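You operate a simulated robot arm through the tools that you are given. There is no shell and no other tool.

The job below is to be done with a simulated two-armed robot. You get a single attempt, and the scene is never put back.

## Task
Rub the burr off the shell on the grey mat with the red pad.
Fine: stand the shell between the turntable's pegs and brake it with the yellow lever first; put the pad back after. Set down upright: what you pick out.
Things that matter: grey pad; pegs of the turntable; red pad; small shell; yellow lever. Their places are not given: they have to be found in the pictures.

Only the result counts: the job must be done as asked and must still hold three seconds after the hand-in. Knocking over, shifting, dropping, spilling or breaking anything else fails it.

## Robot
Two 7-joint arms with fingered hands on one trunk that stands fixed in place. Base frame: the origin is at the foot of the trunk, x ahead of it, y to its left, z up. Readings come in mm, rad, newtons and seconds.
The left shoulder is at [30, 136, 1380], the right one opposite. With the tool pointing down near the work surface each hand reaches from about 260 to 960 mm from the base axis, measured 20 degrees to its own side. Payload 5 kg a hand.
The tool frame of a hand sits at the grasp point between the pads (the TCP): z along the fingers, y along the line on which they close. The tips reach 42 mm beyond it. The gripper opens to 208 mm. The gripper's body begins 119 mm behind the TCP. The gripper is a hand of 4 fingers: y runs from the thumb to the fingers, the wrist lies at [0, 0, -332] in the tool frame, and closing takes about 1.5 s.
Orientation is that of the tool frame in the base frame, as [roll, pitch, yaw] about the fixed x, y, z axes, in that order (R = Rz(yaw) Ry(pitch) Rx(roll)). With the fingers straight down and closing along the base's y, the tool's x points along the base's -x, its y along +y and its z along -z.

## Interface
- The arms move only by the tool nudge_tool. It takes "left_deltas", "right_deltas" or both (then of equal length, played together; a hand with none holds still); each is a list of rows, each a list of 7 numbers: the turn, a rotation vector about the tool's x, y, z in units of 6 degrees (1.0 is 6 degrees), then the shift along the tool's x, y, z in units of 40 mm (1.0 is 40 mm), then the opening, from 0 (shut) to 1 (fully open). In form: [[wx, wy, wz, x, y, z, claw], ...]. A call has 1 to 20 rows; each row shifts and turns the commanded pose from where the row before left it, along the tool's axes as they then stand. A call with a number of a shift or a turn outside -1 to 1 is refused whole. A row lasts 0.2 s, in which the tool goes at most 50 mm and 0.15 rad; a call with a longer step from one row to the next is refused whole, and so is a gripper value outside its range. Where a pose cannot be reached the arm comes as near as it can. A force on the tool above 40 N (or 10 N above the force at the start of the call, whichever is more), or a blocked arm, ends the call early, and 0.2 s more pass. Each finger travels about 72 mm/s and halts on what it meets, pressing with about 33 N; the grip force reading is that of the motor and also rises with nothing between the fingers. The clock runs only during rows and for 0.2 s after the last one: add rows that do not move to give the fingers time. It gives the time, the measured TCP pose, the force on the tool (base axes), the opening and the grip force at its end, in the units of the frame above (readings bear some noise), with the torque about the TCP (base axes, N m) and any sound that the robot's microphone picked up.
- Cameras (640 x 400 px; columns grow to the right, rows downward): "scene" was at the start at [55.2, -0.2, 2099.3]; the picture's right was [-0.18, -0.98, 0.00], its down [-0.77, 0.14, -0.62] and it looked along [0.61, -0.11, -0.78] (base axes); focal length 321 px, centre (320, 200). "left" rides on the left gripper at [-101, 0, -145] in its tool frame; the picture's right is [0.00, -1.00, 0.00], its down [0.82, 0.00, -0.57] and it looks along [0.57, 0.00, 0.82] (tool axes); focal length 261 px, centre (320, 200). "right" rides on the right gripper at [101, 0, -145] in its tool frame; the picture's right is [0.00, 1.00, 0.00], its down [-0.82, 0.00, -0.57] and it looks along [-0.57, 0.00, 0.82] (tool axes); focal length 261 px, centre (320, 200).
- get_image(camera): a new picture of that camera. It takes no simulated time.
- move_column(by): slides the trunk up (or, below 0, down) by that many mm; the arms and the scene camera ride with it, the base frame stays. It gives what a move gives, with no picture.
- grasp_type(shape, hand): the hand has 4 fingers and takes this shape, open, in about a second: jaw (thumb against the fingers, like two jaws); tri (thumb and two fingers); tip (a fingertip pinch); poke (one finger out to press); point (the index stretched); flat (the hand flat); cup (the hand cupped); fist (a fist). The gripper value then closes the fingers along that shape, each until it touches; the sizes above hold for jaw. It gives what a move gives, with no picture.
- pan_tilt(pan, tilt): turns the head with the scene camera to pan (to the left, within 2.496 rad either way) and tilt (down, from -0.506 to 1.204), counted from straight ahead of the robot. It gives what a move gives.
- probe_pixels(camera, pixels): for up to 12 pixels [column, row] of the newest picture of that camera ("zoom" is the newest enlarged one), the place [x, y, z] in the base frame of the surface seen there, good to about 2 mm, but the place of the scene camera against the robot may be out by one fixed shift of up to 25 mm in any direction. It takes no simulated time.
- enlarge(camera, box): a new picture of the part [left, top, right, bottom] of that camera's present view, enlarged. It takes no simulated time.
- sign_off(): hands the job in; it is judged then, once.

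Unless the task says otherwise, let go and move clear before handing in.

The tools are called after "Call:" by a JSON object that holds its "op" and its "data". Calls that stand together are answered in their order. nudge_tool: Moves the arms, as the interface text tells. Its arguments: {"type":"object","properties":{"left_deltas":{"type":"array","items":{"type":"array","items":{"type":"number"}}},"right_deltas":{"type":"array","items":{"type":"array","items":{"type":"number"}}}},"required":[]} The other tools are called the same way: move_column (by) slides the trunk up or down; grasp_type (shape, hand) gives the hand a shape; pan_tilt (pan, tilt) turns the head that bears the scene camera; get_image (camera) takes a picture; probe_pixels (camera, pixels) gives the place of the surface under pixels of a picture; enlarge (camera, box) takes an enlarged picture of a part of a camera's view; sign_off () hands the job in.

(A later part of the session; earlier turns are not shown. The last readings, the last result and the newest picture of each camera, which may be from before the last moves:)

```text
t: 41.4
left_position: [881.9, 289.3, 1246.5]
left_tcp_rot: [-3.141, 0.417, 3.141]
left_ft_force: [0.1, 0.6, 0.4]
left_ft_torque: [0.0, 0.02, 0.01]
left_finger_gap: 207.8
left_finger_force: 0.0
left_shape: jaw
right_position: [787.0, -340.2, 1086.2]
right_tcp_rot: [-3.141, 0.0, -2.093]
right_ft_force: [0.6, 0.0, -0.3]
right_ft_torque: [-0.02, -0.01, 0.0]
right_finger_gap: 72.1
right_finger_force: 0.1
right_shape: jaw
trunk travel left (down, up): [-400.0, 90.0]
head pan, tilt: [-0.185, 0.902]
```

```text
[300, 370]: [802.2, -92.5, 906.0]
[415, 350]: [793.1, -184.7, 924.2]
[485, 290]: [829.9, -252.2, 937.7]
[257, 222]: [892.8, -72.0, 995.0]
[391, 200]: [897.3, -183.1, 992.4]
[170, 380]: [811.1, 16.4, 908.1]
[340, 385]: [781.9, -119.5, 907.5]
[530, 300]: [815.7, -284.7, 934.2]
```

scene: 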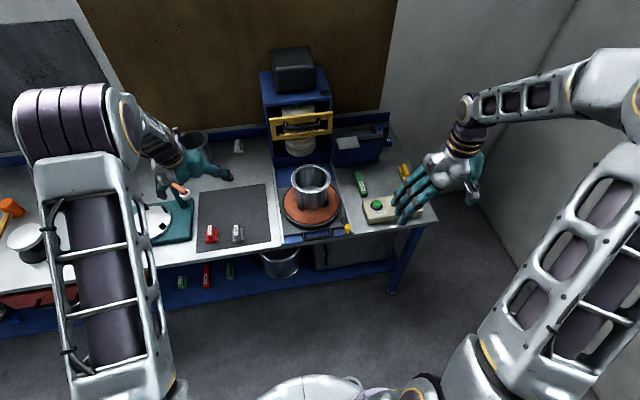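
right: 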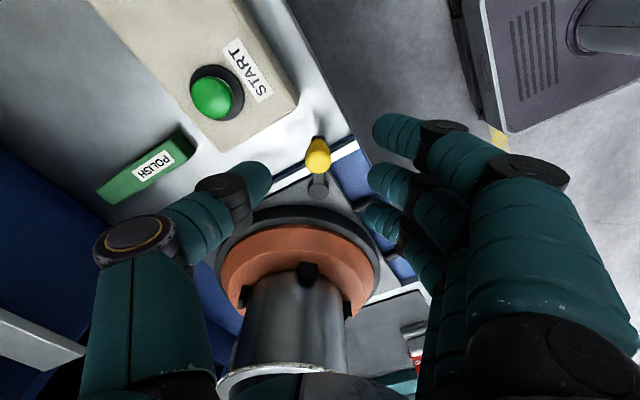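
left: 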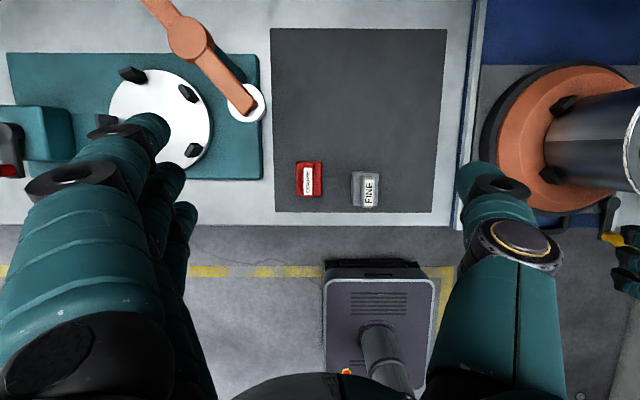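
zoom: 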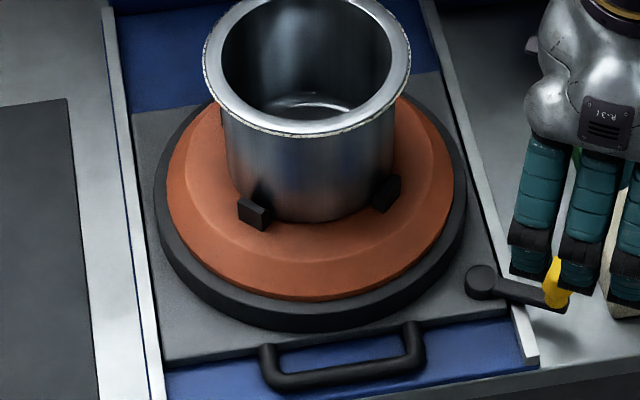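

Compared with earlier, the sled (pivot 832 vs 813 in x, handle and front edge too) slid about 19 mm inward while I pushed the lever; the lever itself is at ≈60°, apparently its stop. I'll take the right hand back to the earlier viewing pose to measure exactly.

Call:
{"op": "nudge_tool", "data": {"right_deltas": [[0, 0, 0, 0, 0, -0.9, 0.35], [0, 0, 0, 0, 0, -0.9, 0.5], [0, 0, 1, 0, 0, -0.2, 0.6], [0, 0, 1, 0, 0, 0, 0.7], [0, 0, 1, 0, 0, 0, 0.8], [0, 0, 1, 0, 0, 0, 0.9], [0, 0, 1, 0, 0, 0, 1], [0, 0, 1, 0, 0, 0, 1], [0, 0, 1, 0, 0, 0, 1], [0, 0, 1, 0, 0, 0, 1], [0, 0, 1, 0, 0, 0, 1], [0, 0, 1, 0, 0, 0, 1], [0, 0, 0, 0.45, 0.375, -0.82, 1], [0, 0, 0, 0.45, 0.375, -0.82, 1], [0, 0, 0, 0.45, 0.375, -0.82, 1], [0, 0, 0, 0.45, 0.375, -0.82, 1], [0, 0, 0, 0.45, 0.375, -0.82, 1], [0, 0, 0, 0, 0, 0, 1]]}}

Call:
{"op": "get_image", "data": {"camera": "right"}}

Call:
{"op": "enlarge", "data": {"camera": "right", "box": [280, 90, 440, 260]}}

```text
t: 45.2
left_position: [882.7, 288.5, 1245.6]
left_tcp_rot: [3.141, 0.418, -3.141]
left_ft_force: [0.8, -0.1, 0.5]
left_ft_torque: [0.05, 0.04, 0.01]
left_finger_gap: 207.8
left_finger_force: 0.0
left_shape: jaw
right_position: [697.8, -267.2, 1329.4]
right_tcp_rot: [-3.141, -0.002, -3.14]
right_ft_force: [1.0, -1.6, -0.6]
right_ft_torque: [0.05, 0.07, 0.01]
right_finger_gap: 207.8
right_finger_force: 0.1
right_shape: jaw
trunk travel left (down, up): [-400.0, 90.0]
head pan, tilt: [-0.185, 0.902]
```

```text
taken
```

right: 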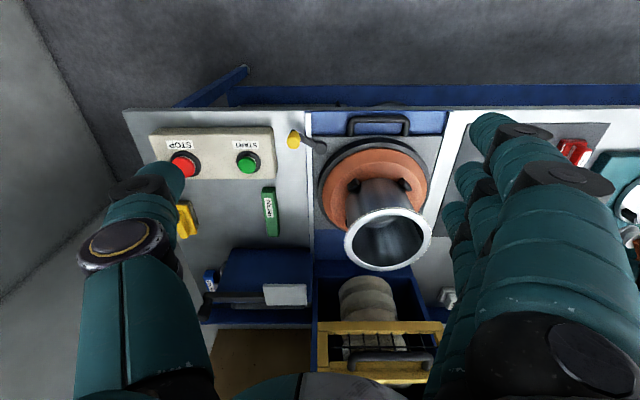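

```text
2.35 times, centred on (360, 175) of right
```

zoom: 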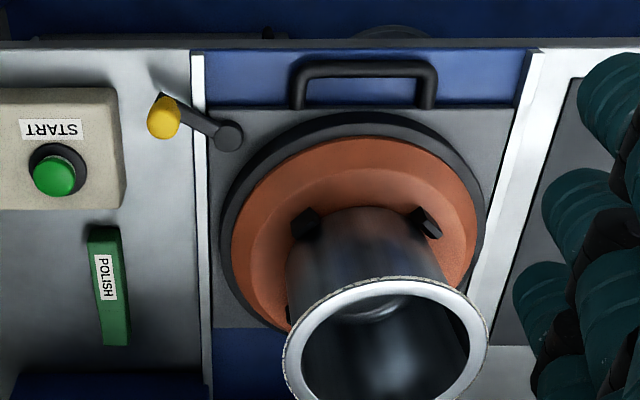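

The identical crop shows the sled's front edge, handle and pivot all ~13 zoom-pixels further in. I'll probe the same features numerically.

Call:
{"op": "probe_pixels", "data": {"camera": "zoom", "pixels": [[228, 135], [365, 68], [165, 118], [365, 297], [365, 208], [300, 218], [425, 218], [290, 360], [485, 345], [363, 280], [330, 78], [400, 78]]}}

```text
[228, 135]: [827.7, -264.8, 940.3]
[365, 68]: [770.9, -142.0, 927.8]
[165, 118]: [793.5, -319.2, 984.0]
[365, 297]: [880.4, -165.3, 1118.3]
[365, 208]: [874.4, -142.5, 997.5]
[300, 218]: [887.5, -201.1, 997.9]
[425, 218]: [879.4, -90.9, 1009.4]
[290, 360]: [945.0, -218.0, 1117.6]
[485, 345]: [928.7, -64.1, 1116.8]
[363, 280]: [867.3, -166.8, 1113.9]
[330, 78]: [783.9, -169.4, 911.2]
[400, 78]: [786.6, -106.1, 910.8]
```

The sled has moved in by about 14.5 mm (pivot 827.7 vs 812.9, handle 770.9 vs 756.9); the lever sits at its ≈58–60° stop. To put the sled back I'll regrip the shell with the left hand and draw it gently back by that amount; first the right hand retreats and the left hovers over the shell.

Call:
{"op": "nudge_tool", "data": {"left_deltas": [[0, 0, 0, 0, 0, 0, 1], [0, 0, 0, 0, 0, 0, 1], [0, 0, 0, 0, 0, 0, 1], [0, 0, 0, 0, 0, 0, 1], [0, 0, 0, 0, 0, 0, 1], [0, 0, 0, 0, 0, 0, 1], [0, 0, 0, -0.112, -0.898, 0.05, 1], [0, 0, 0, -0.112, -0.898, 0.05, 1], [0, 0, 0, -0.112, -0.898, 0.05, 1], [0, 0, 0, -0.112, -0.898, 0.05, 1], [0, 0, 0, -0.112, -0.898, 0.05, 1], [0, 0, 0, -0.112, -0.898, 0.05, 1], [0, 0, 0, -0.112, -0.898, 0.05, 1], [0, 0, 0, -0.112, -0.898, 0.05, 1], [0, 0, 0, -0.112, -0.898, 0.05, 1], [0, 0, 0, -0.112, -0.898, 0.05, 1], [0, 0, 0, -0.112, -0.898, 0.05, 1], [0, 0, 0, -0.112, -0.898, 0.05, 1], [0, 0, 0, 0, 0, 0, 1]], "right_deltas": [[0, 0, 0, 0.5, -0.89, 0, 1], [0, 0, 0, 0.5, -0.89, 0, 1], [0, 0, 0, 0.5, -0.89, 0, 1], [0, 0, 0, 0.5, -0.89, 0, 1], [0, 0, 0, 0.5, -0.89, 0, 1], [0, 0, 0, 0.5, -0.89, 0, 1], [0, 0, 0, 0, 0, 0, 1], [0, 0, 0, 0, 0, 0, 1], [0, 0, 0, 0, 0, 0, 1], [0, 0, 0, 0, 0, 0, 1], [0, 0, 0, 0, 0, 0, 1], [0, 0, 0, 0, 0, 0, 1], [0, 0, 0, 0, 0, 0, 1], [0, 0, 0, 0, 0, 0, 1], [0, 0, 0, 0, 0, 0, 1], [0, 0, 0, 0, 0, 0, 1], [0, 0, 0, 0, 0, 0, 1], [0, 0, 0, 0, 0, 0, 1], [0, 0, 0, 0, 0, 0, 1]]}}

Call:
{"op": "get_image", "data": {"camera": "left"}}

Call:
{"op": "probe_pixels", "data": {"camera": "left", "pixels": [[320, 115], [320, 231], [262, 172], [377, 172], [284, 130], [356, 130], [285, 215], [355, 215]]}}

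```text
t: 49.2
left_position: [943.8, -140.5, 1248.8]
left_tcp_rot: [-3.14, 0.418, 3.141]
left_ft_force: [0.0, 0.9, 0.3]
left_ft_torque: [-0.07, -0.03, -0.06]
left_finger_gap: 208.2
left_finger_force: 0.2
left_shape: jaw
right_position: [577.6, -477.1, 1329.6]
right_tcp_rot: [3.141, 0.001, -3.141]
right_ft_force: [-0.7, 0.7, -0.1]
right_ft_torque: [-0.08, 0.01, 0.01]
right_finger_gap: 208.1
right_finger_force: 0.1
right_shape: jaw
trunk travel left (down, up): [-400.0, 90.0]
head pan, tilt: [-0.185, 0.902]
```

```text
taken
```

left: 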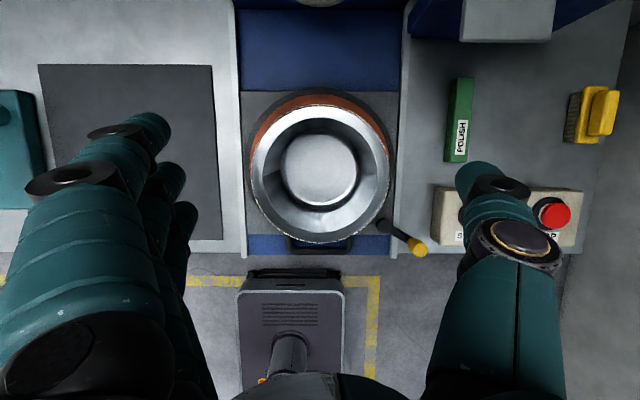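

```text
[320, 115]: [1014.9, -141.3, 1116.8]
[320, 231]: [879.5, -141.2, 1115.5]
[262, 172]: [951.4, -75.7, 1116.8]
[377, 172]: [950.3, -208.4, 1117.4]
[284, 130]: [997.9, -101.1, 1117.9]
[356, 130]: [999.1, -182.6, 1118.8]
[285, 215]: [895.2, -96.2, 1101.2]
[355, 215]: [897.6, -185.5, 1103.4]
```

Call:
{"op": "probe_pixels", "data": {"camera": "left", "pixels": [[320, 107], [320, 241], [252, 172], [388, 172], [270, 122], [372, 122], [272, 222], [366, 222], [385, 225], [418, 248]]}}

```text
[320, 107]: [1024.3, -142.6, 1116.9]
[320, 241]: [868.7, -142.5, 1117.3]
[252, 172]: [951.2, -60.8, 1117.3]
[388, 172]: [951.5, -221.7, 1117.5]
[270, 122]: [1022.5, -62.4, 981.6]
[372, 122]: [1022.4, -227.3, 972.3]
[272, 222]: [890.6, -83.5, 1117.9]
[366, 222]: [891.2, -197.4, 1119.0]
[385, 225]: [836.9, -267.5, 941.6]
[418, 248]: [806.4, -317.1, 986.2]
```

The rim centre is now (946.5,-141), about 15 mm beyond where I placed it. I'll descend around the shell as before and grip it.

Call:
{"op": "nudge_tool", "data": {"left_deltas": [[0, 0, 0, 0.328, 0, 0.735, 1], [0, 0, 0, 0.328, 0, 0.735, 1], [0, 0, 0, 0.328, 0, 0.735, 1], [0, 0, 0, 0.328, 0, 0.735, 1], [0, 0, 0, 0.328, 0, 0.735, 1], [0, 0, 0, 0, 0, 0, 1], [0, 0, 0, 0, 0, 0, 0.6], [0, 0, 0, 0, 0, 0, 0.6], [0, 0, 0, 0, 0, 0, 0.4], [0, 0, 0, 0, 0, 0, 0.4], [0, 0, 0, 0, 0, 0, 0.2], [0, 0, 0, 0, 0, 0, 0.2], [0, 0, 0, 0, 0, 0, 0.2], [0, 0, 0, 0, 0, 0, 0.2]]}}

Call:
{"op": "get_image", "data": {"camera": "left"}}

```text
t: 52.2
left_position: [943.3, -141.7, 1086.5]
left_tcp_rot: [-3.142, 0.419, 3.141]
left_ft_force: [1.1, -4.0, 0.2]
left_ft_torque: [-0.23, -0.02, 0.1]
left_finger_gap: 130.8
left_finger_force: 32.8
left_shape: jaw
right_position: [577.1, -479.0, 1329.9]
right_tcp_rot: [3.141, -0.001, 3.141]
right_ft_force: [0.0, -0.5, -0.9]
right_ft_torque: [0.01, 0.0, -0.01]
right_finger_gap: 208.1
right_finger_force: 0.0
right_shape: jaw
trunk travel left (down, up): [-400.0, 90.0]
head pan, tilt: [-0.185, 0.902]
```

```text
taken
```

left: 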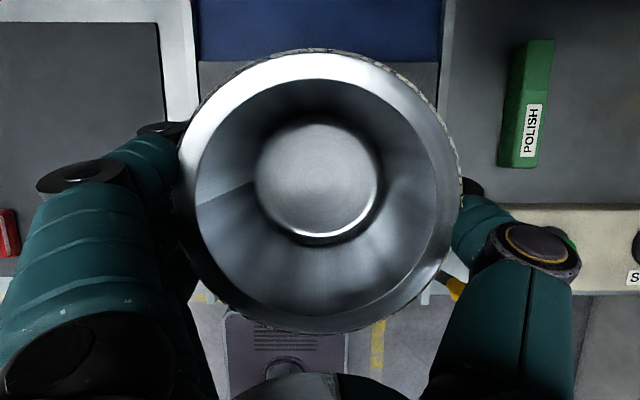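

The shell is gripped (130.8 mm, 33 N). I'll draw it back toward −x by 16 mm slowly.

Call:
{"op": "nudge_tool", "data": {"left_deltas": [[0, 0, 0, 0.061, 0, -0.027, 0.2], [0, 0, 0, 0.061, 0, -0.027, 0.2], [0, 0, 0, 0.061, 0, -0.027, 0.2], [0, 0, 0, 0.061, 0, -0.027, 0.2], [0, 0, 0, 0.061, 0, -0.027, 0.2], [0, 0, 0, 0.061, 0, -0.027, 0.2], [0, 0, 0, 0, 0, 0, 0.2], [0, 0, 0, 0, 0, 0, 0.2]]}}

Call:
{"op": "get_image", "data": {"camera": "left"}}

Call:
{"op": "enlarge", "data": {"camera": "right", "box": [360, 120, 480, 250]}}

```text
t: 54.0
left_position: [927.2, -141.5, 1086.5]
left_tcp_rot: [3.14, 0.42, 3.14]
left_ft_force: [4.3, -3.2, 2.8]
left_ft_torque: [-0.02, -0.21, -0.14]
left_finger_gap: 130.9
left_finger_force: 33.1
left_shape: jaw
right_position: [578.1, -479.0, 1329.1]
right_tcp_rot: [-3.141, 0.001, 3.14]
right_ft_force: [-0.6, -0.1, 0.0]
right_ft_torque: [-0.01, -0.02, -0.02]
right_finger_gap: 207.9
right_finger_force: 0.0
right_shape: jaw
trunk travel left (down, up): [-400.0, 90.0]
head pan, tilt: [-0.185, 0.902]
```

```text
taken
```

left: 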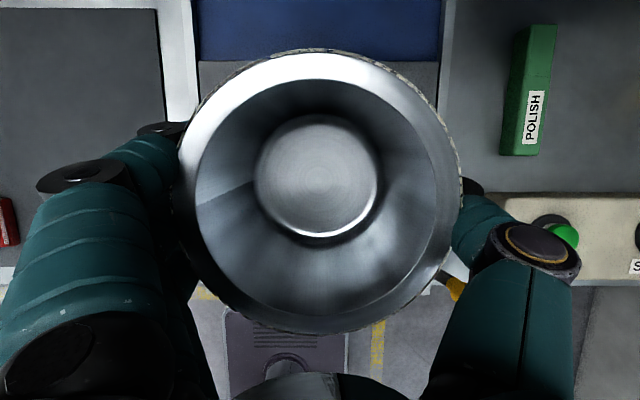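

```text
3.08 times, centred on (420, 185) of right
```

zoom: 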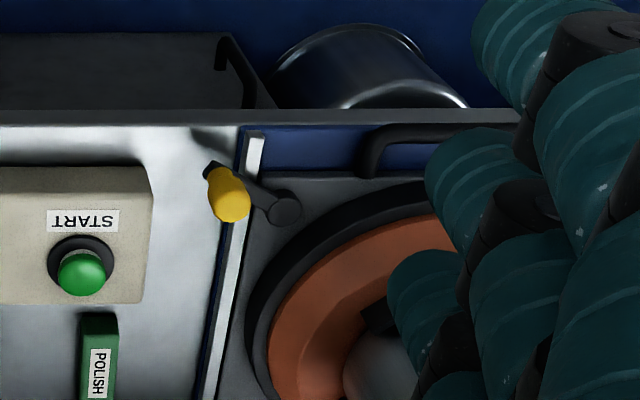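

The sled followed with about 4 N. I'll probe the pivot and handle to compare with the original 812.9 / 756.9.

Call:
{"op": "probe_pixels", "data": {"camera": "zoom", "pixels": [[283, 207], [275, 203], [292, 212], [400, 132], [380, 140], [228, 195], [300, 178], [400, 172]]}}

```text
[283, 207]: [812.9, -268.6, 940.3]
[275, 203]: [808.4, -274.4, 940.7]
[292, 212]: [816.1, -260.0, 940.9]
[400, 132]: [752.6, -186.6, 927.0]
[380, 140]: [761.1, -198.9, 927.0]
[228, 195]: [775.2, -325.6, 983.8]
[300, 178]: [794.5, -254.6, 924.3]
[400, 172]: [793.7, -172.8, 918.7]
```

The pivot is back at x≈812.9, the original place. I'll open the hand, rise, and move off to the left toward the red pad.

Call:
{"op": "nudge_tool", "data": {"left_deltas": [[0, 0, 0, 0, 0, 0, 0.64], [0, 0, 0, 0, 0, 0, 0.72], [0, 0, 0, 0, 0, 0, 0.85], [0, 0, 0, 0, 0, 0, 1], [0, 0, 0, 0, 0, 0, 1], [0, 0, 0, 0, 0, 0, 1], [0, 0, 0, -0.4, 0, -0.913, 1], [0, 0, 0, -0.4, 0, -0.913, 1], [0, 0, 0, -0.4, 0, -0.913, 1], [0, 0, 0, -0.4, 0, -0.913, 1], [0, 0, 0, 0, 0, 0, 1]]}}

Call:
{"op": "get_image", "data": {"camera": "left"}}

Call:
{"op": "enlarge", "data": {"camera": "left", "box": [240, 90, 400, 250]}}

```text
t: 56.4
left_position: [926.7, -142.8, 1246.0]
left_tcp_rot: [3.141, 0.418, -3.141]
left_ft_force: [0.4, 0.1, 0.1]
left_ft_torque: [0.0, 0.04, -0.01]
left_finger_gap: 207.7
left_finger_force: 0.1
left_shape: jaw
right_position: [579.0, -477.8, 1329.0]
right_tcp_rot: [-3.141, -0.001, 3.141]
right_ft_force: [0.8, 0.9, -1.2]
right_ft_torque: [0.02, 0.09, -0.02]
right_finger_gap: 208.1
right_finger_force: 0.1
right_shape: jaw
trunk travel left (down, up): [-400.0, 90.0]
head pan, tilt: [-0.185, 0.902]
```

```text
taken
```

left: 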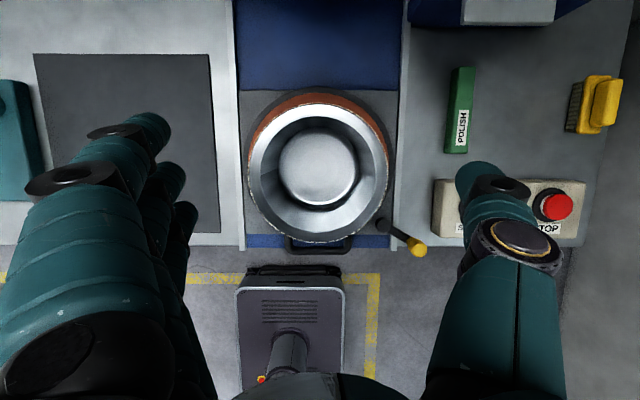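

```text
2.50 times, centred on (320, 170) of left
```

zoom: 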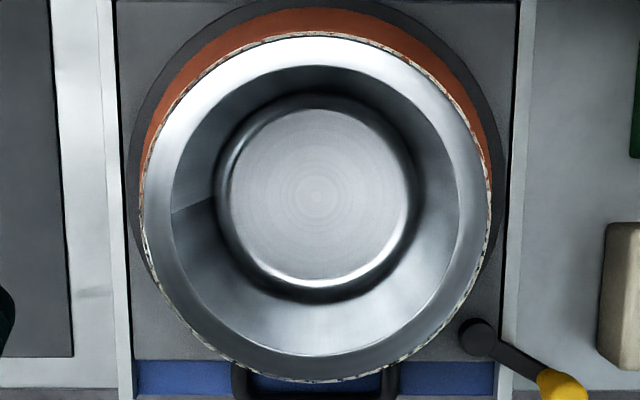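

The shell stands centred with the burr ring visible all round. I'll fit the rim centre from this view for the rubbing path.

Call:
{"op": "probe_pixels", "data": {"camera": "zoom", "pixels": [[316, 37], [316, 378], [147, 207], [485, 207], [196, 87], [436, 87], [196, 327], [436, 327], [316, 65], [175, 207], [458, 207], [316, 355]]}}

```text
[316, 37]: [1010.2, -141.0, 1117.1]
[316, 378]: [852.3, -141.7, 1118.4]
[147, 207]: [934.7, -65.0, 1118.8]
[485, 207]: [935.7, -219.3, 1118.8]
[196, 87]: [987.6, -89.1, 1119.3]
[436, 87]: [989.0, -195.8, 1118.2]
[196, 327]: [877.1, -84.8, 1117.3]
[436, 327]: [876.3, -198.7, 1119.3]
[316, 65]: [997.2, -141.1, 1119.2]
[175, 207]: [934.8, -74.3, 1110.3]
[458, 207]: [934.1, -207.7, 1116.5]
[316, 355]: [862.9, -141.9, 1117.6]
```

The rim centre is (931.5,-142), outer radius ≈78, top z≈1118.5. Now I'll move the left hand over to hover above the red pad (≈(860,307.5)) and try the fingertip-pinch shape there.

Call:
{"op": "nudge_tool", "data": {"left_deltas": [[0, 0, 0, 0.165, 0.865, 0.0, 1], [0, 0, 0, 0.165, 0.865, 0.0, 1], [0, 0, 0, 0.165, 0.865, 0.053, 1], [0, 0, 0, 0.165, 0.865, 0.053, 1], [0, 0, 0, 0.165, 0.865, 0.053, 1], [0, 0, 0, 0.165, 0.865, 0.053, 1], [0, 0, 0, 0.165, 0.865, 0.053, 1], [0, 0, 0, 0.165, 0.865, 0.053, 1], [0, 0, 0, 0.165, 0.865, 0.053, 1], [0, 0, 0, 0.165, 0.865, 0.053, 1], [0, 0, 0, 0.165, 0.865, 0.053, 1], [0, 0, 0, 0.165, 0.865, 0.053, 1], [0, 0, 0, 0.165, 0.865, 0.16, 1], [0, 0, 0, 0, 0, 0, 1]]}}

Call:
{"op": "grasp_type", "data": {"hand": "left", "shape": "tip"}}

Call:
{"op": "get_image", "data": {"camera": "left"}}

Call:
{"op": "get_image", "data": {"camera": "scene"}}

```text
t: 59.4
left_position: [858.3, 306.6, 1186.6]
left_tcp_rot: [3.14, 0.419, 3.14]
left_ft_force: [-0.5, -1.1, 0.1]
left_ft_torque: [0.1, -0.01, 0.04]
left_finger_gap: 208.0
left_finger_force: 0.1
left_shape: jaw
right_position: [576.9, -478.8, 1329.4]
right_tcp_rot: [3.14, 0.0, -3.14]
right_ft_force: [-0.5, 0.2, 0.2]
right_ft_torque: [0.09, 0.0, -0.01]
right_finger_gap: 207.9
right_finger_force: 0.0
right_shape: jaw
trunk travel left (down, up): [-400.0, 90.0]
head pan, tilt: [-0.185, 0.902]
```

```text
t: 60.3
left_position: [857.8, 307.7, 1187.0]
left_tcp_rot: [-3.141, 0.419, -3.141]
left_ft_force: [0.0, -0.1, 0.3]
left_ft_torque: [-0.01, 0.01, -0.01]
left_finger_gap: 207.8
left_finger_force: 0.2
left_shape: tip
right_position: [577.7, -477.4, 1329.0]
right_tcp_rot: [3.142, 0.001, -3.141]
right_ft_force: [0.0, 0.3, -0.2]
right_ft_torque: [-0.03, 0.01, -0.01]
right_finger_gap: 208.0
right_finger_force: 0.1
right_shape: jaw
trunk travel left (down, up): [-400.0, 90.0]
head pan, tilt: [-0.185, 0.902]
```

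```text
taken
```

left: 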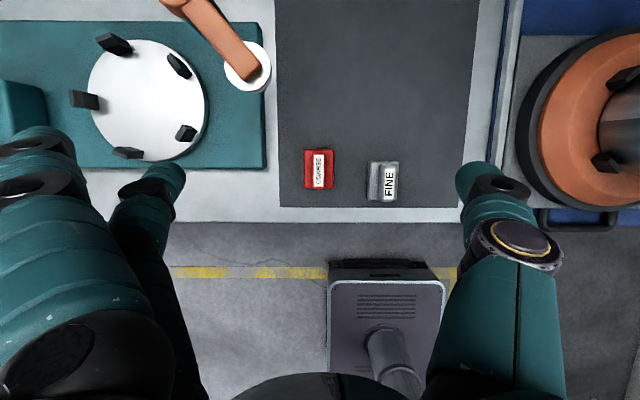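

```text
taken
```

scene: 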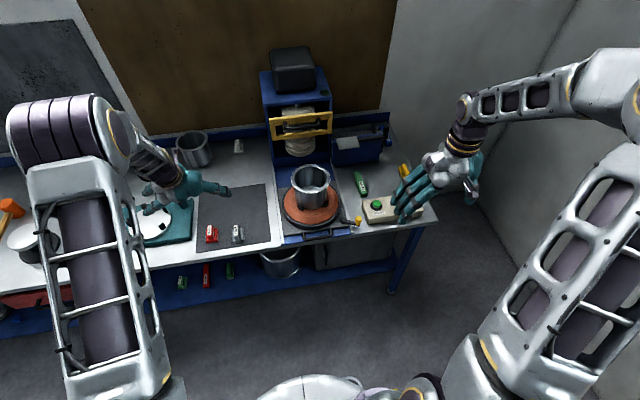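

In the "tip" shape two fingers retract and one finger opposes the thumb. I'll partly close it here to see where the tips meet.

Call:
{"op": "nudge_tool", "data": {"left_deltas": [[0, 0, 0, 0, 0, 0, 0.7], [0, 0, 0, 0, 0, 0, 0.5], [0, 0, 0, 0, 0, 0, 0.35], [0, 0, 0, 0, 0, 0, 0.2], [0, 0, 0, 0, 0, 0, 0.2], [0, 0, 0, 0, 0, 0, 0.2], [0, 0, 0, 0, 0, 0, 0.2], [0, 0, 0, 0, 0, 0, 0.2]]}}

Call:
{"op": "get_image", "data": {"camera": "left"}}

```text
t: 62.1
left_position: [858.2, 309.0, 1186.4]
left_tcp_rot: [-3.141, 0.419, 3.141]
left_ft_force: [-0.7, 0.4, 0.0]
left_ft_torque: [0.0, -0.03, 0.0]
left_finger_gap: 42.2
left_finger_force: 0.0
left_shape: tip
right_position: [577.6, -479.7, 1330.5]
right_tcp_rot: [3.141, 0.0, 3.14]
right_ft_force: [0.5, -0.3, -0.7]
right_ft_torque: [0.01, -0.04, 0.0]
right_finger_gap: 208.0
right_finger_force: 0.2
right_shape: jaw
trunk travel left (down, up): [-400.0, 90.0]
head pan, tilt: [-0.185, 0.902]
```

```text
taken
```

left: 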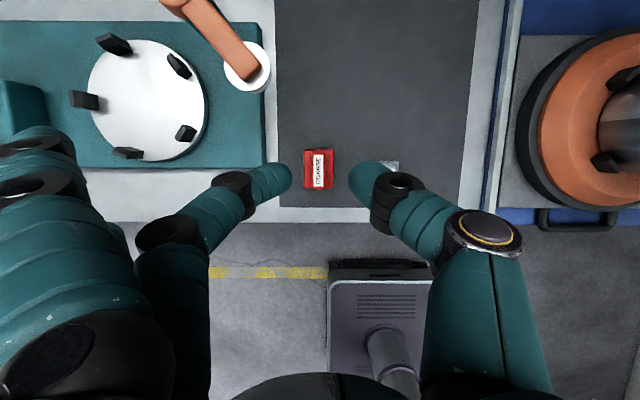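

The index and thumb tips meet symmetrically around the pad's column, but two contacts could let the pad pivot. I'll look at the "tri" shape too.

Call:
{"op": "grasp_type", "data": {"hand": "left", "shape": "tri"}}

Call:
{"op": "nudge_tool", "data": {"left_deltas": [[0, 0, 0, 0, 0, 0, 0.7], [0, 0, 0, 0, 0, 0, 0.5], [0, 0, 0, 0, 0, 0, 0.35], [0, 0, 0, 0, 0, 0, 0.2], [0, 0, 0, 0, 0, 0, 0.2], [0, 0, 0, 0, 0, 0, 0.2], [0, 0, 0, 0, 0, 0, 0.2], [0, 0, 0, 0, 0, 0, 0.2]]}}

Call:
{"op": "get_image", "data": {"camera": "left"}}

```text
t: 63.0
left_position: [857.5, 309.0, 1187.1]
left_tcp_rot: [-3.14, 0.418, 3.141]
left_ft_force: [-0.1, -1.1, 0.1]
left_ft_torque: [0.01, 0.01, 0.05]
left_finger_gap: 208.1
left_finger_force: 0.1
left_shape: tri
right_position: [577.8, -477.7, 1330.1]
right_tcp_rot: [3.141, 0.0, 3.141]
right_ft_force: [-0.3, 0.9, 0.5]
right_ft_torque: [0.0, 0.01, 0.02]
right_finger_gap: 208.1
right_finger_force: 0.1
right_shape: jaw
trunk travel left (down, up): [-400.0, 90.0]
head pan, tilt: [-0.185, 0.902]
```

```text
t: 64.8
left_position: [860.1, 308.4, 1185.1]
left_tcp_rot: [-3.141, 0.418, -3.142]
left_ft_force: [0.0, 0.2, 0.1]
left_ft_torque: [0.03, 0.02, 0.04]
left_finger_gap: 42.3
left_finger_force: 0.1
left_shape: tri
right_position: [577.2, -477.6, 1328.8]
right_tcp_rot: [3.14, 0.0, -3.141]
right_ft_force: [0.4, -0.7, 0.2]
right_ft_torque: [0.04, 0.0, -0.01]
right_finger_gap: 208.1
right_finger_force: 0.0
right_shape: jaw
trunk travel left (down, up): [-400.0, 90.0]
head pan, tilt: [-0.185, 0.902]
```

```text
taken
```

left: 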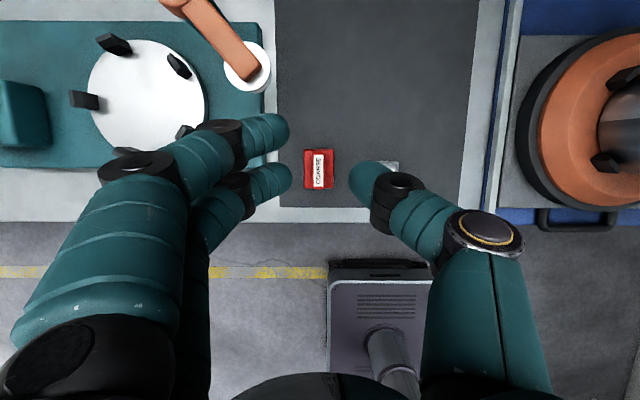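

In "tri" two fingers (tips at (280,132), (285,180)) oppose the thumb (355,180). I'll probe finger and surroundings (teal base edge, pad) to judge clearances.

Call:
{"op": "probe_pixels", "data": {"camera": "left", "pixels": [[280, 132], [284, 180], [358, 178], [90, 250], [150, 170], [205, 290], [262, 150], [240, 166], [320, 168], [318, 188], [318, 152], [60, 360]]}}

Call:
{"op": "enlarge", "data": {"camera": "left", "box": [260, 110, 420, 220]}}

Call:
{"op": "enlarge", "data": {"camera": "scene", "box": [120, 140, 260, 260]}}

```text
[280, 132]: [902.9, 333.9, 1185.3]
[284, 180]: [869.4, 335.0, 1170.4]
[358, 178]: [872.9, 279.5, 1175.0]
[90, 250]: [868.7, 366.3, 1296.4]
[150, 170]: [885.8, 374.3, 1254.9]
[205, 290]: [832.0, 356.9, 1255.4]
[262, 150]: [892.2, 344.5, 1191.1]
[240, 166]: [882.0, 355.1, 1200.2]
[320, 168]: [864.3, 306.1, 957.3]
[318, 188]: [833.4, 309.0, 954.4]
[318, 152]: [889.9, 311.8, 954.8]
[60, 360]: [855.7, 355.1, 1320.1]
```

```text
3.64 times, centred on (340, 165) of left
```

zoom: 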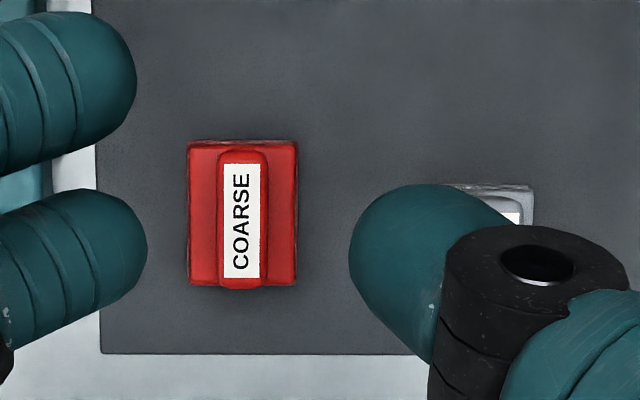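

```text
3.33 times, centred on (190, 200) of scene
```

zoom: 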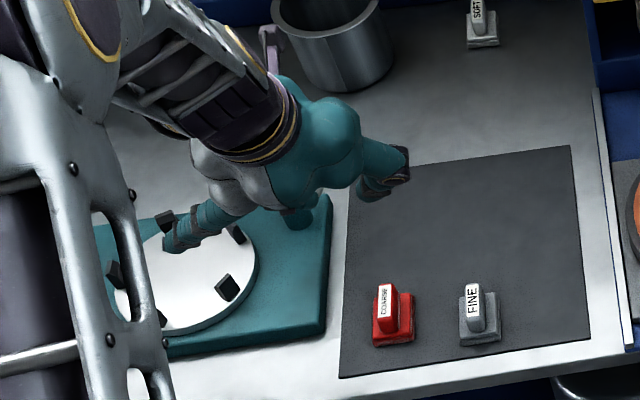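

Call:
{"op": "probe_pixels", "data": {"camera": "zoom", "pixels": [[310, 320], [325, 250], [200, 340], [225, 290], [318, 330], [345, 370]]}}

Call:
{"op": "grasp_type", "data": {"hand": "left", "shape": "tip"}}

Call:
{"op": "nudge_tool", "data": {"left_deltas": [[0, 0, 0, 0, 0, 0, 0.7], [0, 0, 0, 0, 0, 0, 0.5], [0, 0, 0, 0, 0, 0, 0.35], [0, 0, 0, 0, 0, 0, 0.3], [0, 0, 0, 0, 0, 0, 0.3], [0, 0, 0, 0, 0, 0, 0.3]]}}

Call:
{"op": "get_image", "data": {"camera": "left"}}

Call:
{"op": "probe_pixels", "data": {"camera": "left", "pixels": [[50, 145], [10, 190], [40, 185], [90, 280], [70, 165], [10, 140], [270, 180], [370, 178], [200, 130], [262, 150], [262, 100], [200, 165]]}}

Call:
{"op": "enlarge", "data": {"camera": "scene", "box": [120, 140, 260, 260]}}

```text
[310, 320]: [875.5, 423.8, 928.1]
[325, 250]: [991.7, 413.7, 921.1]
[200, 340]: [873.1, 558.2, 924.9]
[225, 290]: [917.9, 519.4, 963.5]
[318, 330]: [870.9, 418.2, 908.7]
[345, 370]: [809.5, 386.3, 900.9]
```

```text
t: 65.7
left_position: [857.5, 307.8, 1186.0]
left_tcp_rot: [3.139, 0.42, -3.141]
left_ft_force: [0.5, 0.4, 0.1]
left_ft_torque: [0.02, 0.06, -0.01]
left_finger_gap: 207.8
left_finger_force: 0.0
left_shape: tip
right_position: [578.1, -478.5, 1328.8]
right_tcp_rot: [-3.141, 0.0, 3.141]
right_ft_force: [-0.3, -1.0, 1.2]
right_ft_torque: [-0.01, -0.01, 0.0]
right_finger_gap: 208.0
right_finger_force: 0.2
right_shape: jaw
trunk travel left (down, up): [-400.0, 90.0]
head pan, tilt: [-0.185, 0.902]
```

```text
t: 67.1
left_position: [859.3, 307.9, 1186.5]
left_tcp_rot: [-3.14, 0.42, 3.141]
left_ft_force: [0.7, -0.1, -0.7]
left_ft_torque: [0.0, -0.03, 0.02]
left_finger_gap: 62.8
left_finger_force: 0.0
left_shape: tip
right_position: [577.2, -478.8, 1329.8]
right_tcp_rot: [-3.141, -0.001, 3.14]
right_ft_force: [0.3, -0.2, 0.3]
right_ft_torque: [-0.01, 0.0, 0.0]
right_finger_gap: 207.9
right_finger_force: 0.0
right_shape: jaw
trunk travel left (down, up): [-400.0, 90.0]
head pan, tilt: [-0.185, 0.902]
```

```text
taken
```

left: 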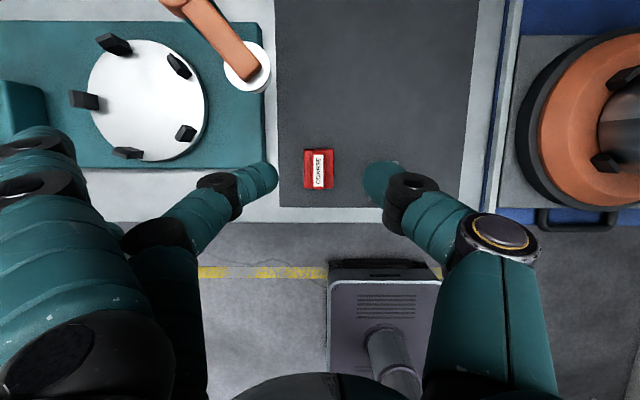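

```text
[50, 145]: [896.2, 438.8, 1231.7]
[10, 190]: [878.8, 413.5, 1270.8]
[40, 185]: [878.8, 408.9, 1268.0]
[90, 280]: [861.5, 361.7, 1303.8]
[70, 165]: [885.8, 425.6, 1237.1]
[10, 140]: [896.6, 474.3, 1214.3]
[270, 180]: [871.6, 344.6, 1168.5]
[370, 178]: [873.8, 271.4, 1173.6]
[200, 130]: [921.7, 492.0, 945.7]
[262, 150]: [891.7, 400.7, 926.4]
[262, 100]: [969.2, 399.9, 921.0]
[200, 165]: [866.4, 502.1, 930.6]
```

```text
3.33 times, centred on (190, 200) of scene
```

zoom: 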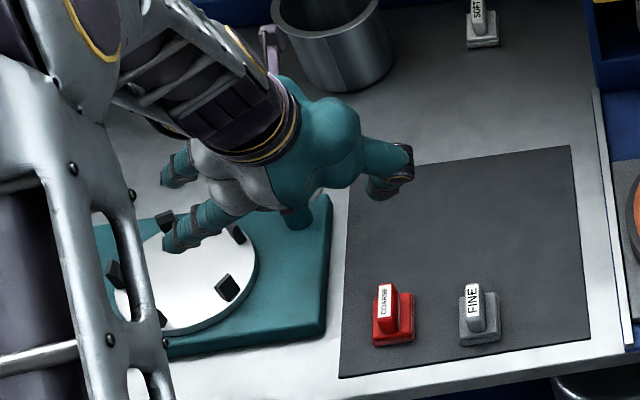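

Call:
{"op": "probe_pixels", "data": {"camera": "zoom", "pixels": [[168, 180], [175, 246], [180, 165], [200, 228], [230, 205], [385, 190], [405, 155]]}}

```text
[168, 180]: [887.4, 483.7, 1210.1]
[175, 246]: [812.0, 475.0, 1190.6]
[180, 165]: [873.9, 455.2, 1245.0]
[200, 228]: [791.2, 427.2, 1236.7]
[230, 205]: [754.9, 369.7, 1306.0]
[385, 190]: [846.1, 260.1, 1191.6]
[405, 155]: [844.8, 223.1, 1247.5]
```

The idle fingers in "tip" splay out about 160 mm to the left, yet remain clear of the teal base (z 928) and white disc (z 945) at picking height. I'll descend with the tip pinch (63 mm open) to just above the red pad and look.

Call:
{"op": "nudge_tool", "data": {"left_deltas": [[0, 0, 0, 0.42, 0, 0.83, 0.3], [0, 0, 0, 0.42, 0, 0.83, 0.3], [0, 0, 0, 0.42, 0, 0.83, 0.3], [0, 0, 0, 0.42, 0, 0.83, 0.3], [0, 0, 0, 0.42, 0, 0.83, 0.3], [0, 0, 0, 0, 0, 0, 0.3]]}}

Call:
{"op": "get_image", "data": {"camera": "left"}}

Call:
{"op": "enlarge", "data": {"camera": "scene", "box": [110, 150, 260, 270]}}

```text
t: 68.5
left_position: [849.5, 309.0, 1000.7]
left_tcp_rot: [3.14, 0.419, -3.141]
left_ft_force: [0.2, 0.0, -0.1]
left_ft_torque: [0.02, 0.0, 0.04]
left_finger_gap: 62.8
left_finger_force: 0.0
left_shape: tip
right_position: [576.1, -479.0, 1329.4]
right_tcp_rot: [3.14, 0.001, -3.141]
right_ft_force: [-0.8, 0.5, 0.8]
right_ft_torque: [0.07, -0.05, -0.02]
right_finger_gap: 207.9
right_finger_force: 0.1
right_shape: jaw
trunk travel left (down, up): [-400.0, 90.0]
head pan, tilt: [-0.185, 0.902]
```

```text
taken
```

left: 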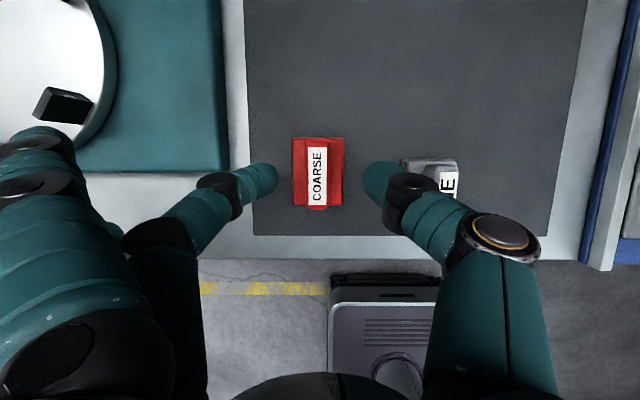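

```text
3.33 times, centred on (185, 210) of scene
```

zoom: 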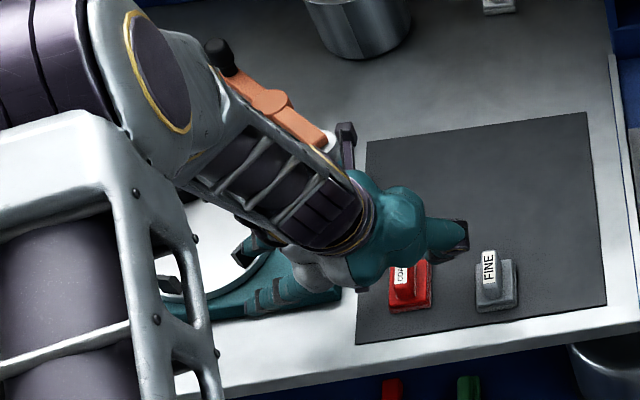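

The pad is centred between the tips. I'll probe the handle precisely from here.

Call:
{"op": "enlarge", "data": {"camera": "left", "box": [250, 110, 400, 230]}}

Call:
{"op": "probe_pixels", "data": {"camera": "left", "pixels": [[308, 175], [327, 175], [318, 148], [316, 205], [317, 175], [300, 175], [338, 175], [318, 140], [300, 200], [340, 200], [268, 178], [372, 178]]}}

```text
3.33 times, centred on (325, 170) of left
```

zoom: 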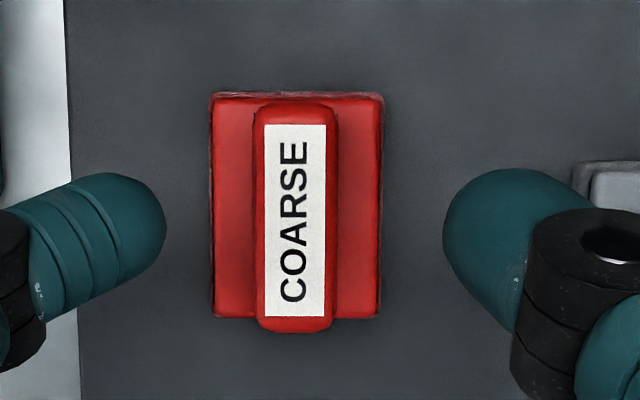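

```text
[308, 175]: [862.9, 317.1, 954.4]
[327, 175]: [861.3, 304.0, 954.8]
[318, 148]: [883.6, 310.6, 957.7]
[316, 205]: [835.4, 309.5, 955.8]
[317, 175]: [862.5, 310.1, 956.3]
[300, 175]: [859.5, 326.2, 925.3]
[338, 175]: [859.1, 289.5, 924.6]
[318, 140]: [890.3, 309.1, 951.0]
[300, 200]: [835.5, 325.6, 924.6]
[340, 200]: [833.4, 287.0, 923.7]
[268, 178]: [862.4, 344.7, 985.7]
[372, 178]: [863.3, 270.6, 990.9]
```

The handle is centred at ≈(862,310.5), 18 mm wide. I'll lower the last 34 mm so the tips stop just above the pad's base.

Call:
{"op": "nudge_tool", "data": {"left_deltas": [[0, 0, 0, 0.078, 0.01, 0.198, 0.3], [0, 0, 0, 0.078, 0.01, 0.198, 0.3], [0, 0, 0, 0.078, 0.01, 0.198, 0.3], [0, 0, 0, 0.078, 0.01, 0.198, 0.3], [0, 0, 0, 0, 0, 0, 0.3]]}}

Call:
{"op": "get_image", "data": {"camera": "left"}}

```text
t: 69.7
left_position: [849.3, 310.2, 966.6]
left_tcp_rot: [3.142, 0.417, 3.141]
left_ft_force: [0.3, 0.7, -0.2]
left_ft_torque: [-0.03, -0.02, 0.0]
left_finger_gap: 62.9
left_finger_force: 0.0
left_shape: tip
right_position: [576.6, -478.1, 1329.7]
right_tcp_rot: [3.141, 0.0, -3.141]
right_ft_force: [-0.2, 0.2, -0.2]
right_ft_torque: [0.02, -0.02, -0.01]
right_finger_gap: 208.0
right_finger_force: 0.1
right_shape: jaw
trunk travel left (down, up): [-400.0, 90.0]
head pan, tilt: [-0.185, 0.902]
```

```text
taken
```

left: 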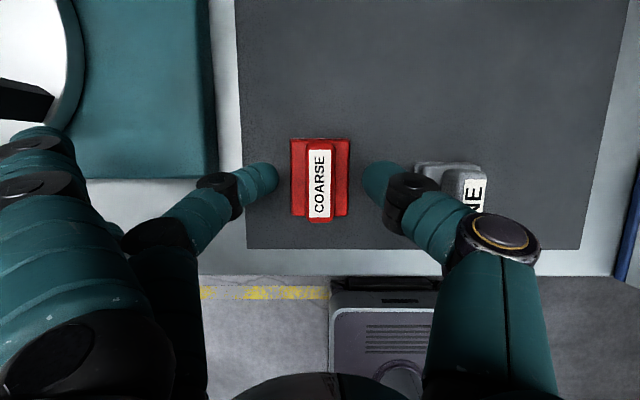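

The tips are level with the handle, no contact yet. I'll close the pinch.

Call:
{"op": "nudge_tool", "data": {"left_deltas": [[0, 0, 0, 0, 0, 0, 0.2], [0, 0, 0, 0, 0, 0, 0.14], [0, 0, 0, 0, 0, 0, 0.1], [0, 0, 0, 0, 0, 0, 0.05], [0, 0, 0, 0, 0, 0, 0], [0, 0, 0, 0, 0, 0, 0], [0, 0, 0, 0, 0, 0, 0]]}}

Call:
{"op": "get_image", "data": {"camera": "left"}}

Call:
{"op": "enlarge", "data": {"camera": "left", "box": [250, 110, 400, 230]}}

```text
t: 71.3
left_position: [850.7, 310.0, 966.7]
left_tcp_rot: [3.14, 0.417, -3.141]
left_ft_force: [-1.1, 2.1, 4.3]
left_ft_torque: [0.22, 0.0, 0.08]
left_finger_gap: 20.6
left_finger_force: 33.2
left_shape: tip
right_position: [576.5, -477.6, 1329.8]
right_tcp_rot: [3.14, 0.0, 3.141]
right_ft_force: [0.2, -0.5, -0.7]
right_ft_torque: [0.0, -0.03, 0.01]
right_finger_gap: 207.7
right_finger_force: 0.1
right_shape: jaw
trunk travel left (down, up): [-400.0, 90.0]
head pan, tilt: [-0.185, 0.902]
```

```text
taken
```

left: 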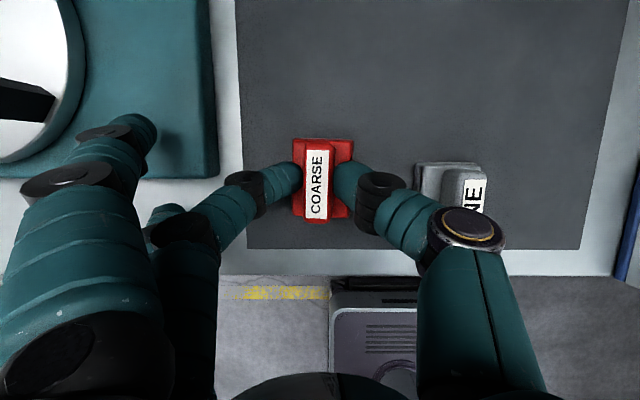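

```text
3.33 times, centred on (325, 170) of left
```

zoom: 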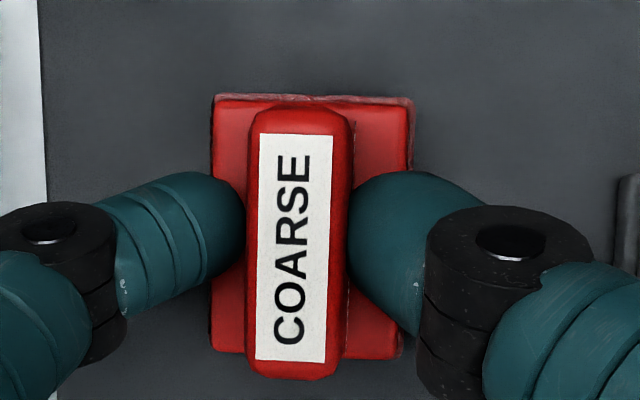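

The handle is pinched (20.6 mm, 33 N), though the idle fingers swung inward with the closing, one near the teal base at (145,130). I'll probe that clearance before lifting.

Call:
{"op": "probe_pixels", "data": {"camera": "left", "pixels": [[145, 130], [150, 145], [165, 212], [175, 150], [190, 130], [316, 150], [312, 215], [345, 150], [342, 208], [297, 145], [294, 205]]}}

```text
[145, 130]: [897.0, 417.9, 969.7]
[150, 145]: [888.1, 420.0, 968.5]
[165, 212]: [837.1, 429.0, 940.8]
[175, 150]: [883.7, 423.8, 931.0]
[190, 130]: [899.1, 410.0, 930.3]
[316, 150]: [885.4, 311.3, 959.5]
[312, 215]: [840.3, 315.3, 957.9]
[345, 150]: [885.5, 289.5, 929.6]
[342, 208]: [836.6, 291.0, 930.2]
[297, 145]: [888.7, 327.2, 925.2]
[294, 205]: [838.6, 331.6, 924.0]
```

The idle finger keeps ~10 mm above the teal base, and the pad rolled slightly (base at 930 on the right vs 925 left). I'll lift it slowly by 40 mm and check.

Call:
{"op": "nudge_tool", "data": {"left_deltas": [[0, 0, 0, -0.1, 0, -0.228, 0], [0, 0, 0, -0.1, 0, -0.228, 0], [0, 0, 0, -0.1, 0, -0.228, 0], [0, 0, 0, -0.1, 0, -0.228, 0], [0, 0, 0, 0, 0, 0, 0]]}}

Call:
{"op": "get_image", "data": {"camera": "left"}}

Call:
{"op": "enlarge", "data": {"camera": "left", "box": [250, 110, 400, 230]}}

Call:
{"op": "enlarge", "data": {"camera": "scene", "box": [160, 170, 270, 260]}}

```text
t: 72.5
left_position: [850.3, 310.3, 1005.1]
left_tcp_rot: [3.141, 0.42, 3.141]
left_ft_force: [0.7, -0.3, -1.2]
left_ft_torque: [-0.03, 0.02, 0.02]
left_finger_gap: 20.3
left_finger_force: 33.3
left_shape: tip
right_position: [579.0, -478.6, 1330.4]
right_tcp_rot: [3.141, 0.001, 3.141]
right_ft_force: [0.3, 0.0, -1.0]
right_ft_torque: [-0.02, 0.02, -0.02]
right_finger_gap: 208.1
right_finger_force: 0.0
right_shape: jaw
trunk travel left (down, up): [-400.0, 90.0]
head pan, tilt: [-0.185, 0.902]
```

```text
taken
```

left: 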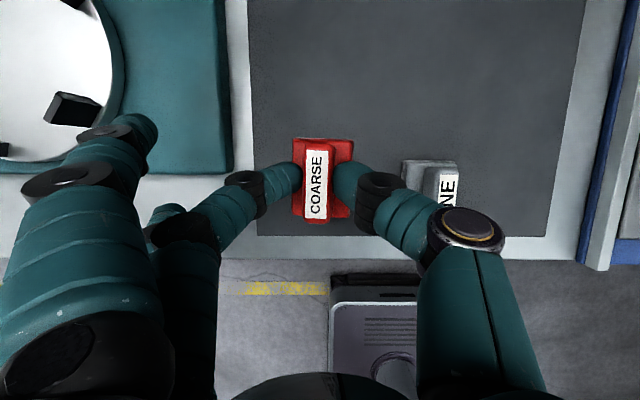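

```text
3.33 times, centred on (325, 170) of left
```

zoom: 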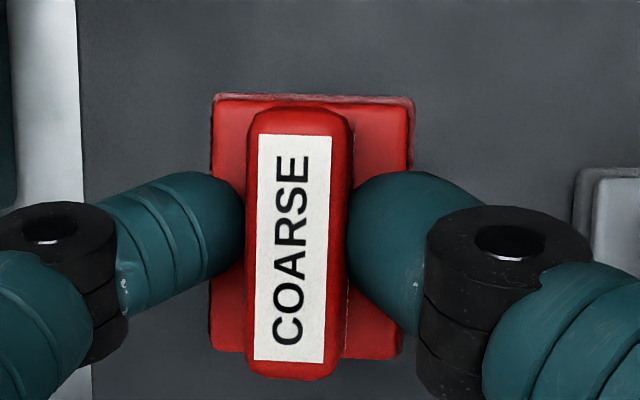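

```text
4.44 times, centred on (215, 215) of scene
```

zoom: 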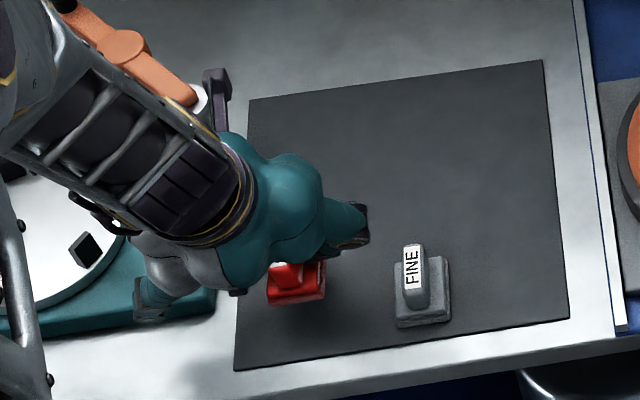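

The red pad is lifted firmly. I'll probe its base to learn its tilt and position relative to the TCP.

Call:
{"op": "probe_pixels", "data": {"camera": "zoom", "pixels": [[284, 258], [310, 290]]}}

Call:
{"op": "enlarge", "data": {"camera": "left", "box": [280, 125, 370, 235]}}

Call:
{"op": "probe_pixels", "data": {"camera": "left", "pixels": [[297, 143], [345, 143], [346, 150], [296, 150], [294, 208], [342, 208], [343, 200], [295, 200], [318, 148], [312, 218], [324, 180], [305, 180]]}}

```text
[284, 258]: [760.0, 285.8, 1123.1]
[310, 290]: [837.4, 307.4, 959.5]
```

```text
3.64 times, centred on (325, 180) of left
```

zoom: 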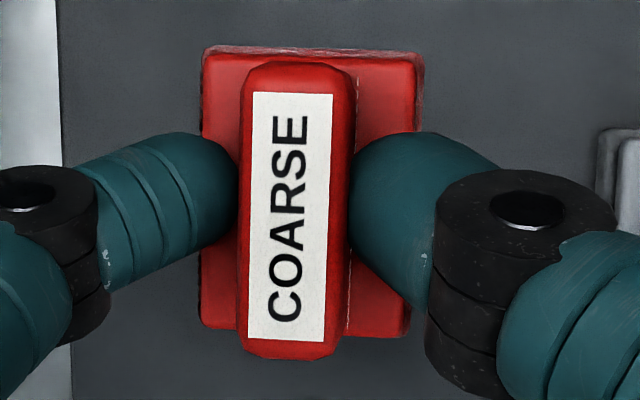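

```text
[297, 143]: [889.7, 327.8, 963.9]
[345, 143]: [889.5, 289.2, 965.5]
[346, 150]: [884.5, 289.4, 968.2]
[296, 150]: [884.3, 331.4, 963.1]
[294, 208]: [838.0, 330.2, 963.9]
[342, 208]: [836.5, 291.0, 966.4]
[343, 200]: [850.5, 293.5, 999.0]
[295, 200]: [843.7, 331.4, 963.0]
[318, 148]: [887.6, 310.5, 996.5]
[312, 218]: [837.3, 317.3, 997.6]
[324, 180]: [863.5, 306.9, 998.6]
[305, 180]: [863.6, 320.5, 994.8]
```

The pad's base centre is at TCP+(13,-0.5), its underside 59 mm below the TCP, rolled ~5.7° (right side high). I'll carry it up and over toward the shell's left rim, then correct the roll.

Call:
{"op": "nudge_tool", "data": {"left_deltas": [[0, 0, 0, -0.367, 0, -0.822, 0], [0, 0, 0, -0.367, 0, -0.822, 0], [0, 0, 0, -0.367, 0, -0.822, 0], [0, 0, 0, -0.367, 0, -0.822, 0], [0, 0, 0, -0.367, 0, -0.822, 0], [0, 0, 0, -0.367, 0, -0.822, 0], [0, 0, 0, -0.141, -0.82, 0.063, 0], [0, 0, 0, -0.141, -0.82, 0.063, 0], [0, 0, 0, -0.141, -0.82, 0.063, 0], [0, 0, 0, -0.141, -0.82, 0.063, 0], [0, 0, 0, -0.141, -0.82, 0.063, 0], [0, 0, 0, -0.141, -0.82, 0.063, 0], [0, 0, 0, -0.141, -0.82, 0.063, 0], [0, 0, 0, -0.141, -0.82, 0.063, 0], [0, 0, 0, -0.141, -0.82, 0.063, 0], [0, 0, 0, -0.141, -0.82, 0.063, 0], [0, 0, 0, -0.141, -0.82, 0.063, 0], [-0.87, 0, 0.39, 0, 0, 0, 0], [0, 0, 0, 0, 0, 0, 0]]}}

Call:
{"op": "get_image", "data": {"camera": "left"}}

Call:
{"op": "enlarge", "data": {"camera": "left", "box": [240, 100, 420, 260]}}

Call:
{"op": "get_image", "data": {"camera": "scene"}}

```text
t: 76.5
left_position: [916.8, -48.9, 1221.6]
left_tcp_rot: [3.032, 0.415, 3.097]
left_ft_force: [-0.5, 0.7, -0.9]
left_ft_torque: [-0.09, 0.01, -0.01]
left_finger_gap: 20.3
left_finger_force: 33.1
left_shape: tip
right_position: [577.6, -477.8, 1328.6]
right_tcp_rot: [3.141, 0.0, 3.142]
right_ft_force: [0.3, 1.0, 1.1]
right_ft_torque: [-0.12, 0.01, -0.02]
right_finger_gap: 207.9
right_finger_force: 0.1
right_shape: jaw
trunk travel left (down, up): [-400.0, 90.0]
head pan, tilt: [-0.185, 0.902]
```

```text
taken
```

left: 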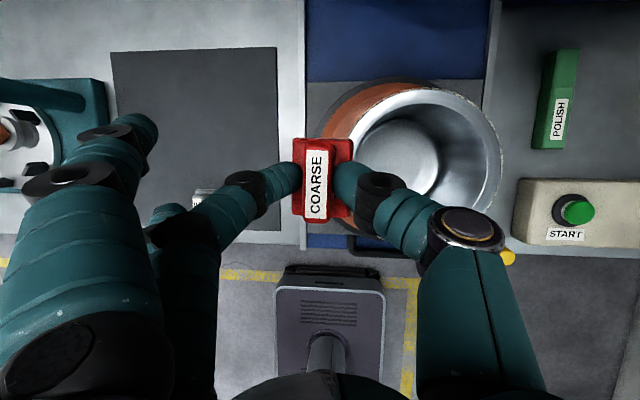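

```text
2.50 times, centred on (330, 180) of left
```

zoom: 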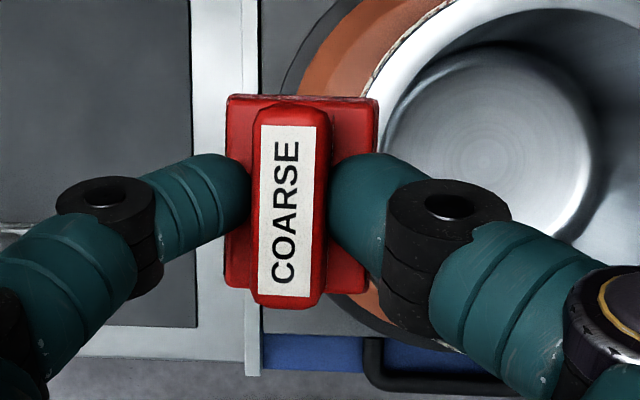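

```text
taken
```

scene: 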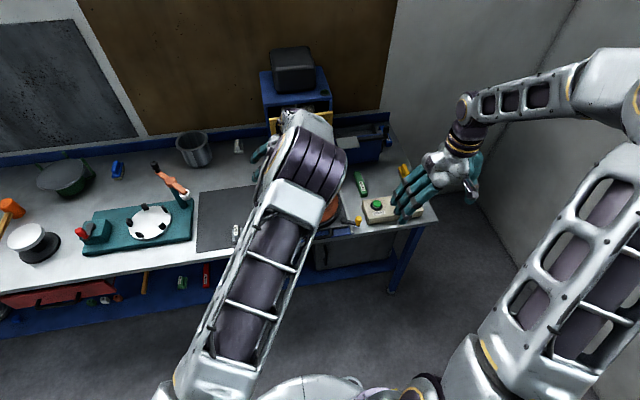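

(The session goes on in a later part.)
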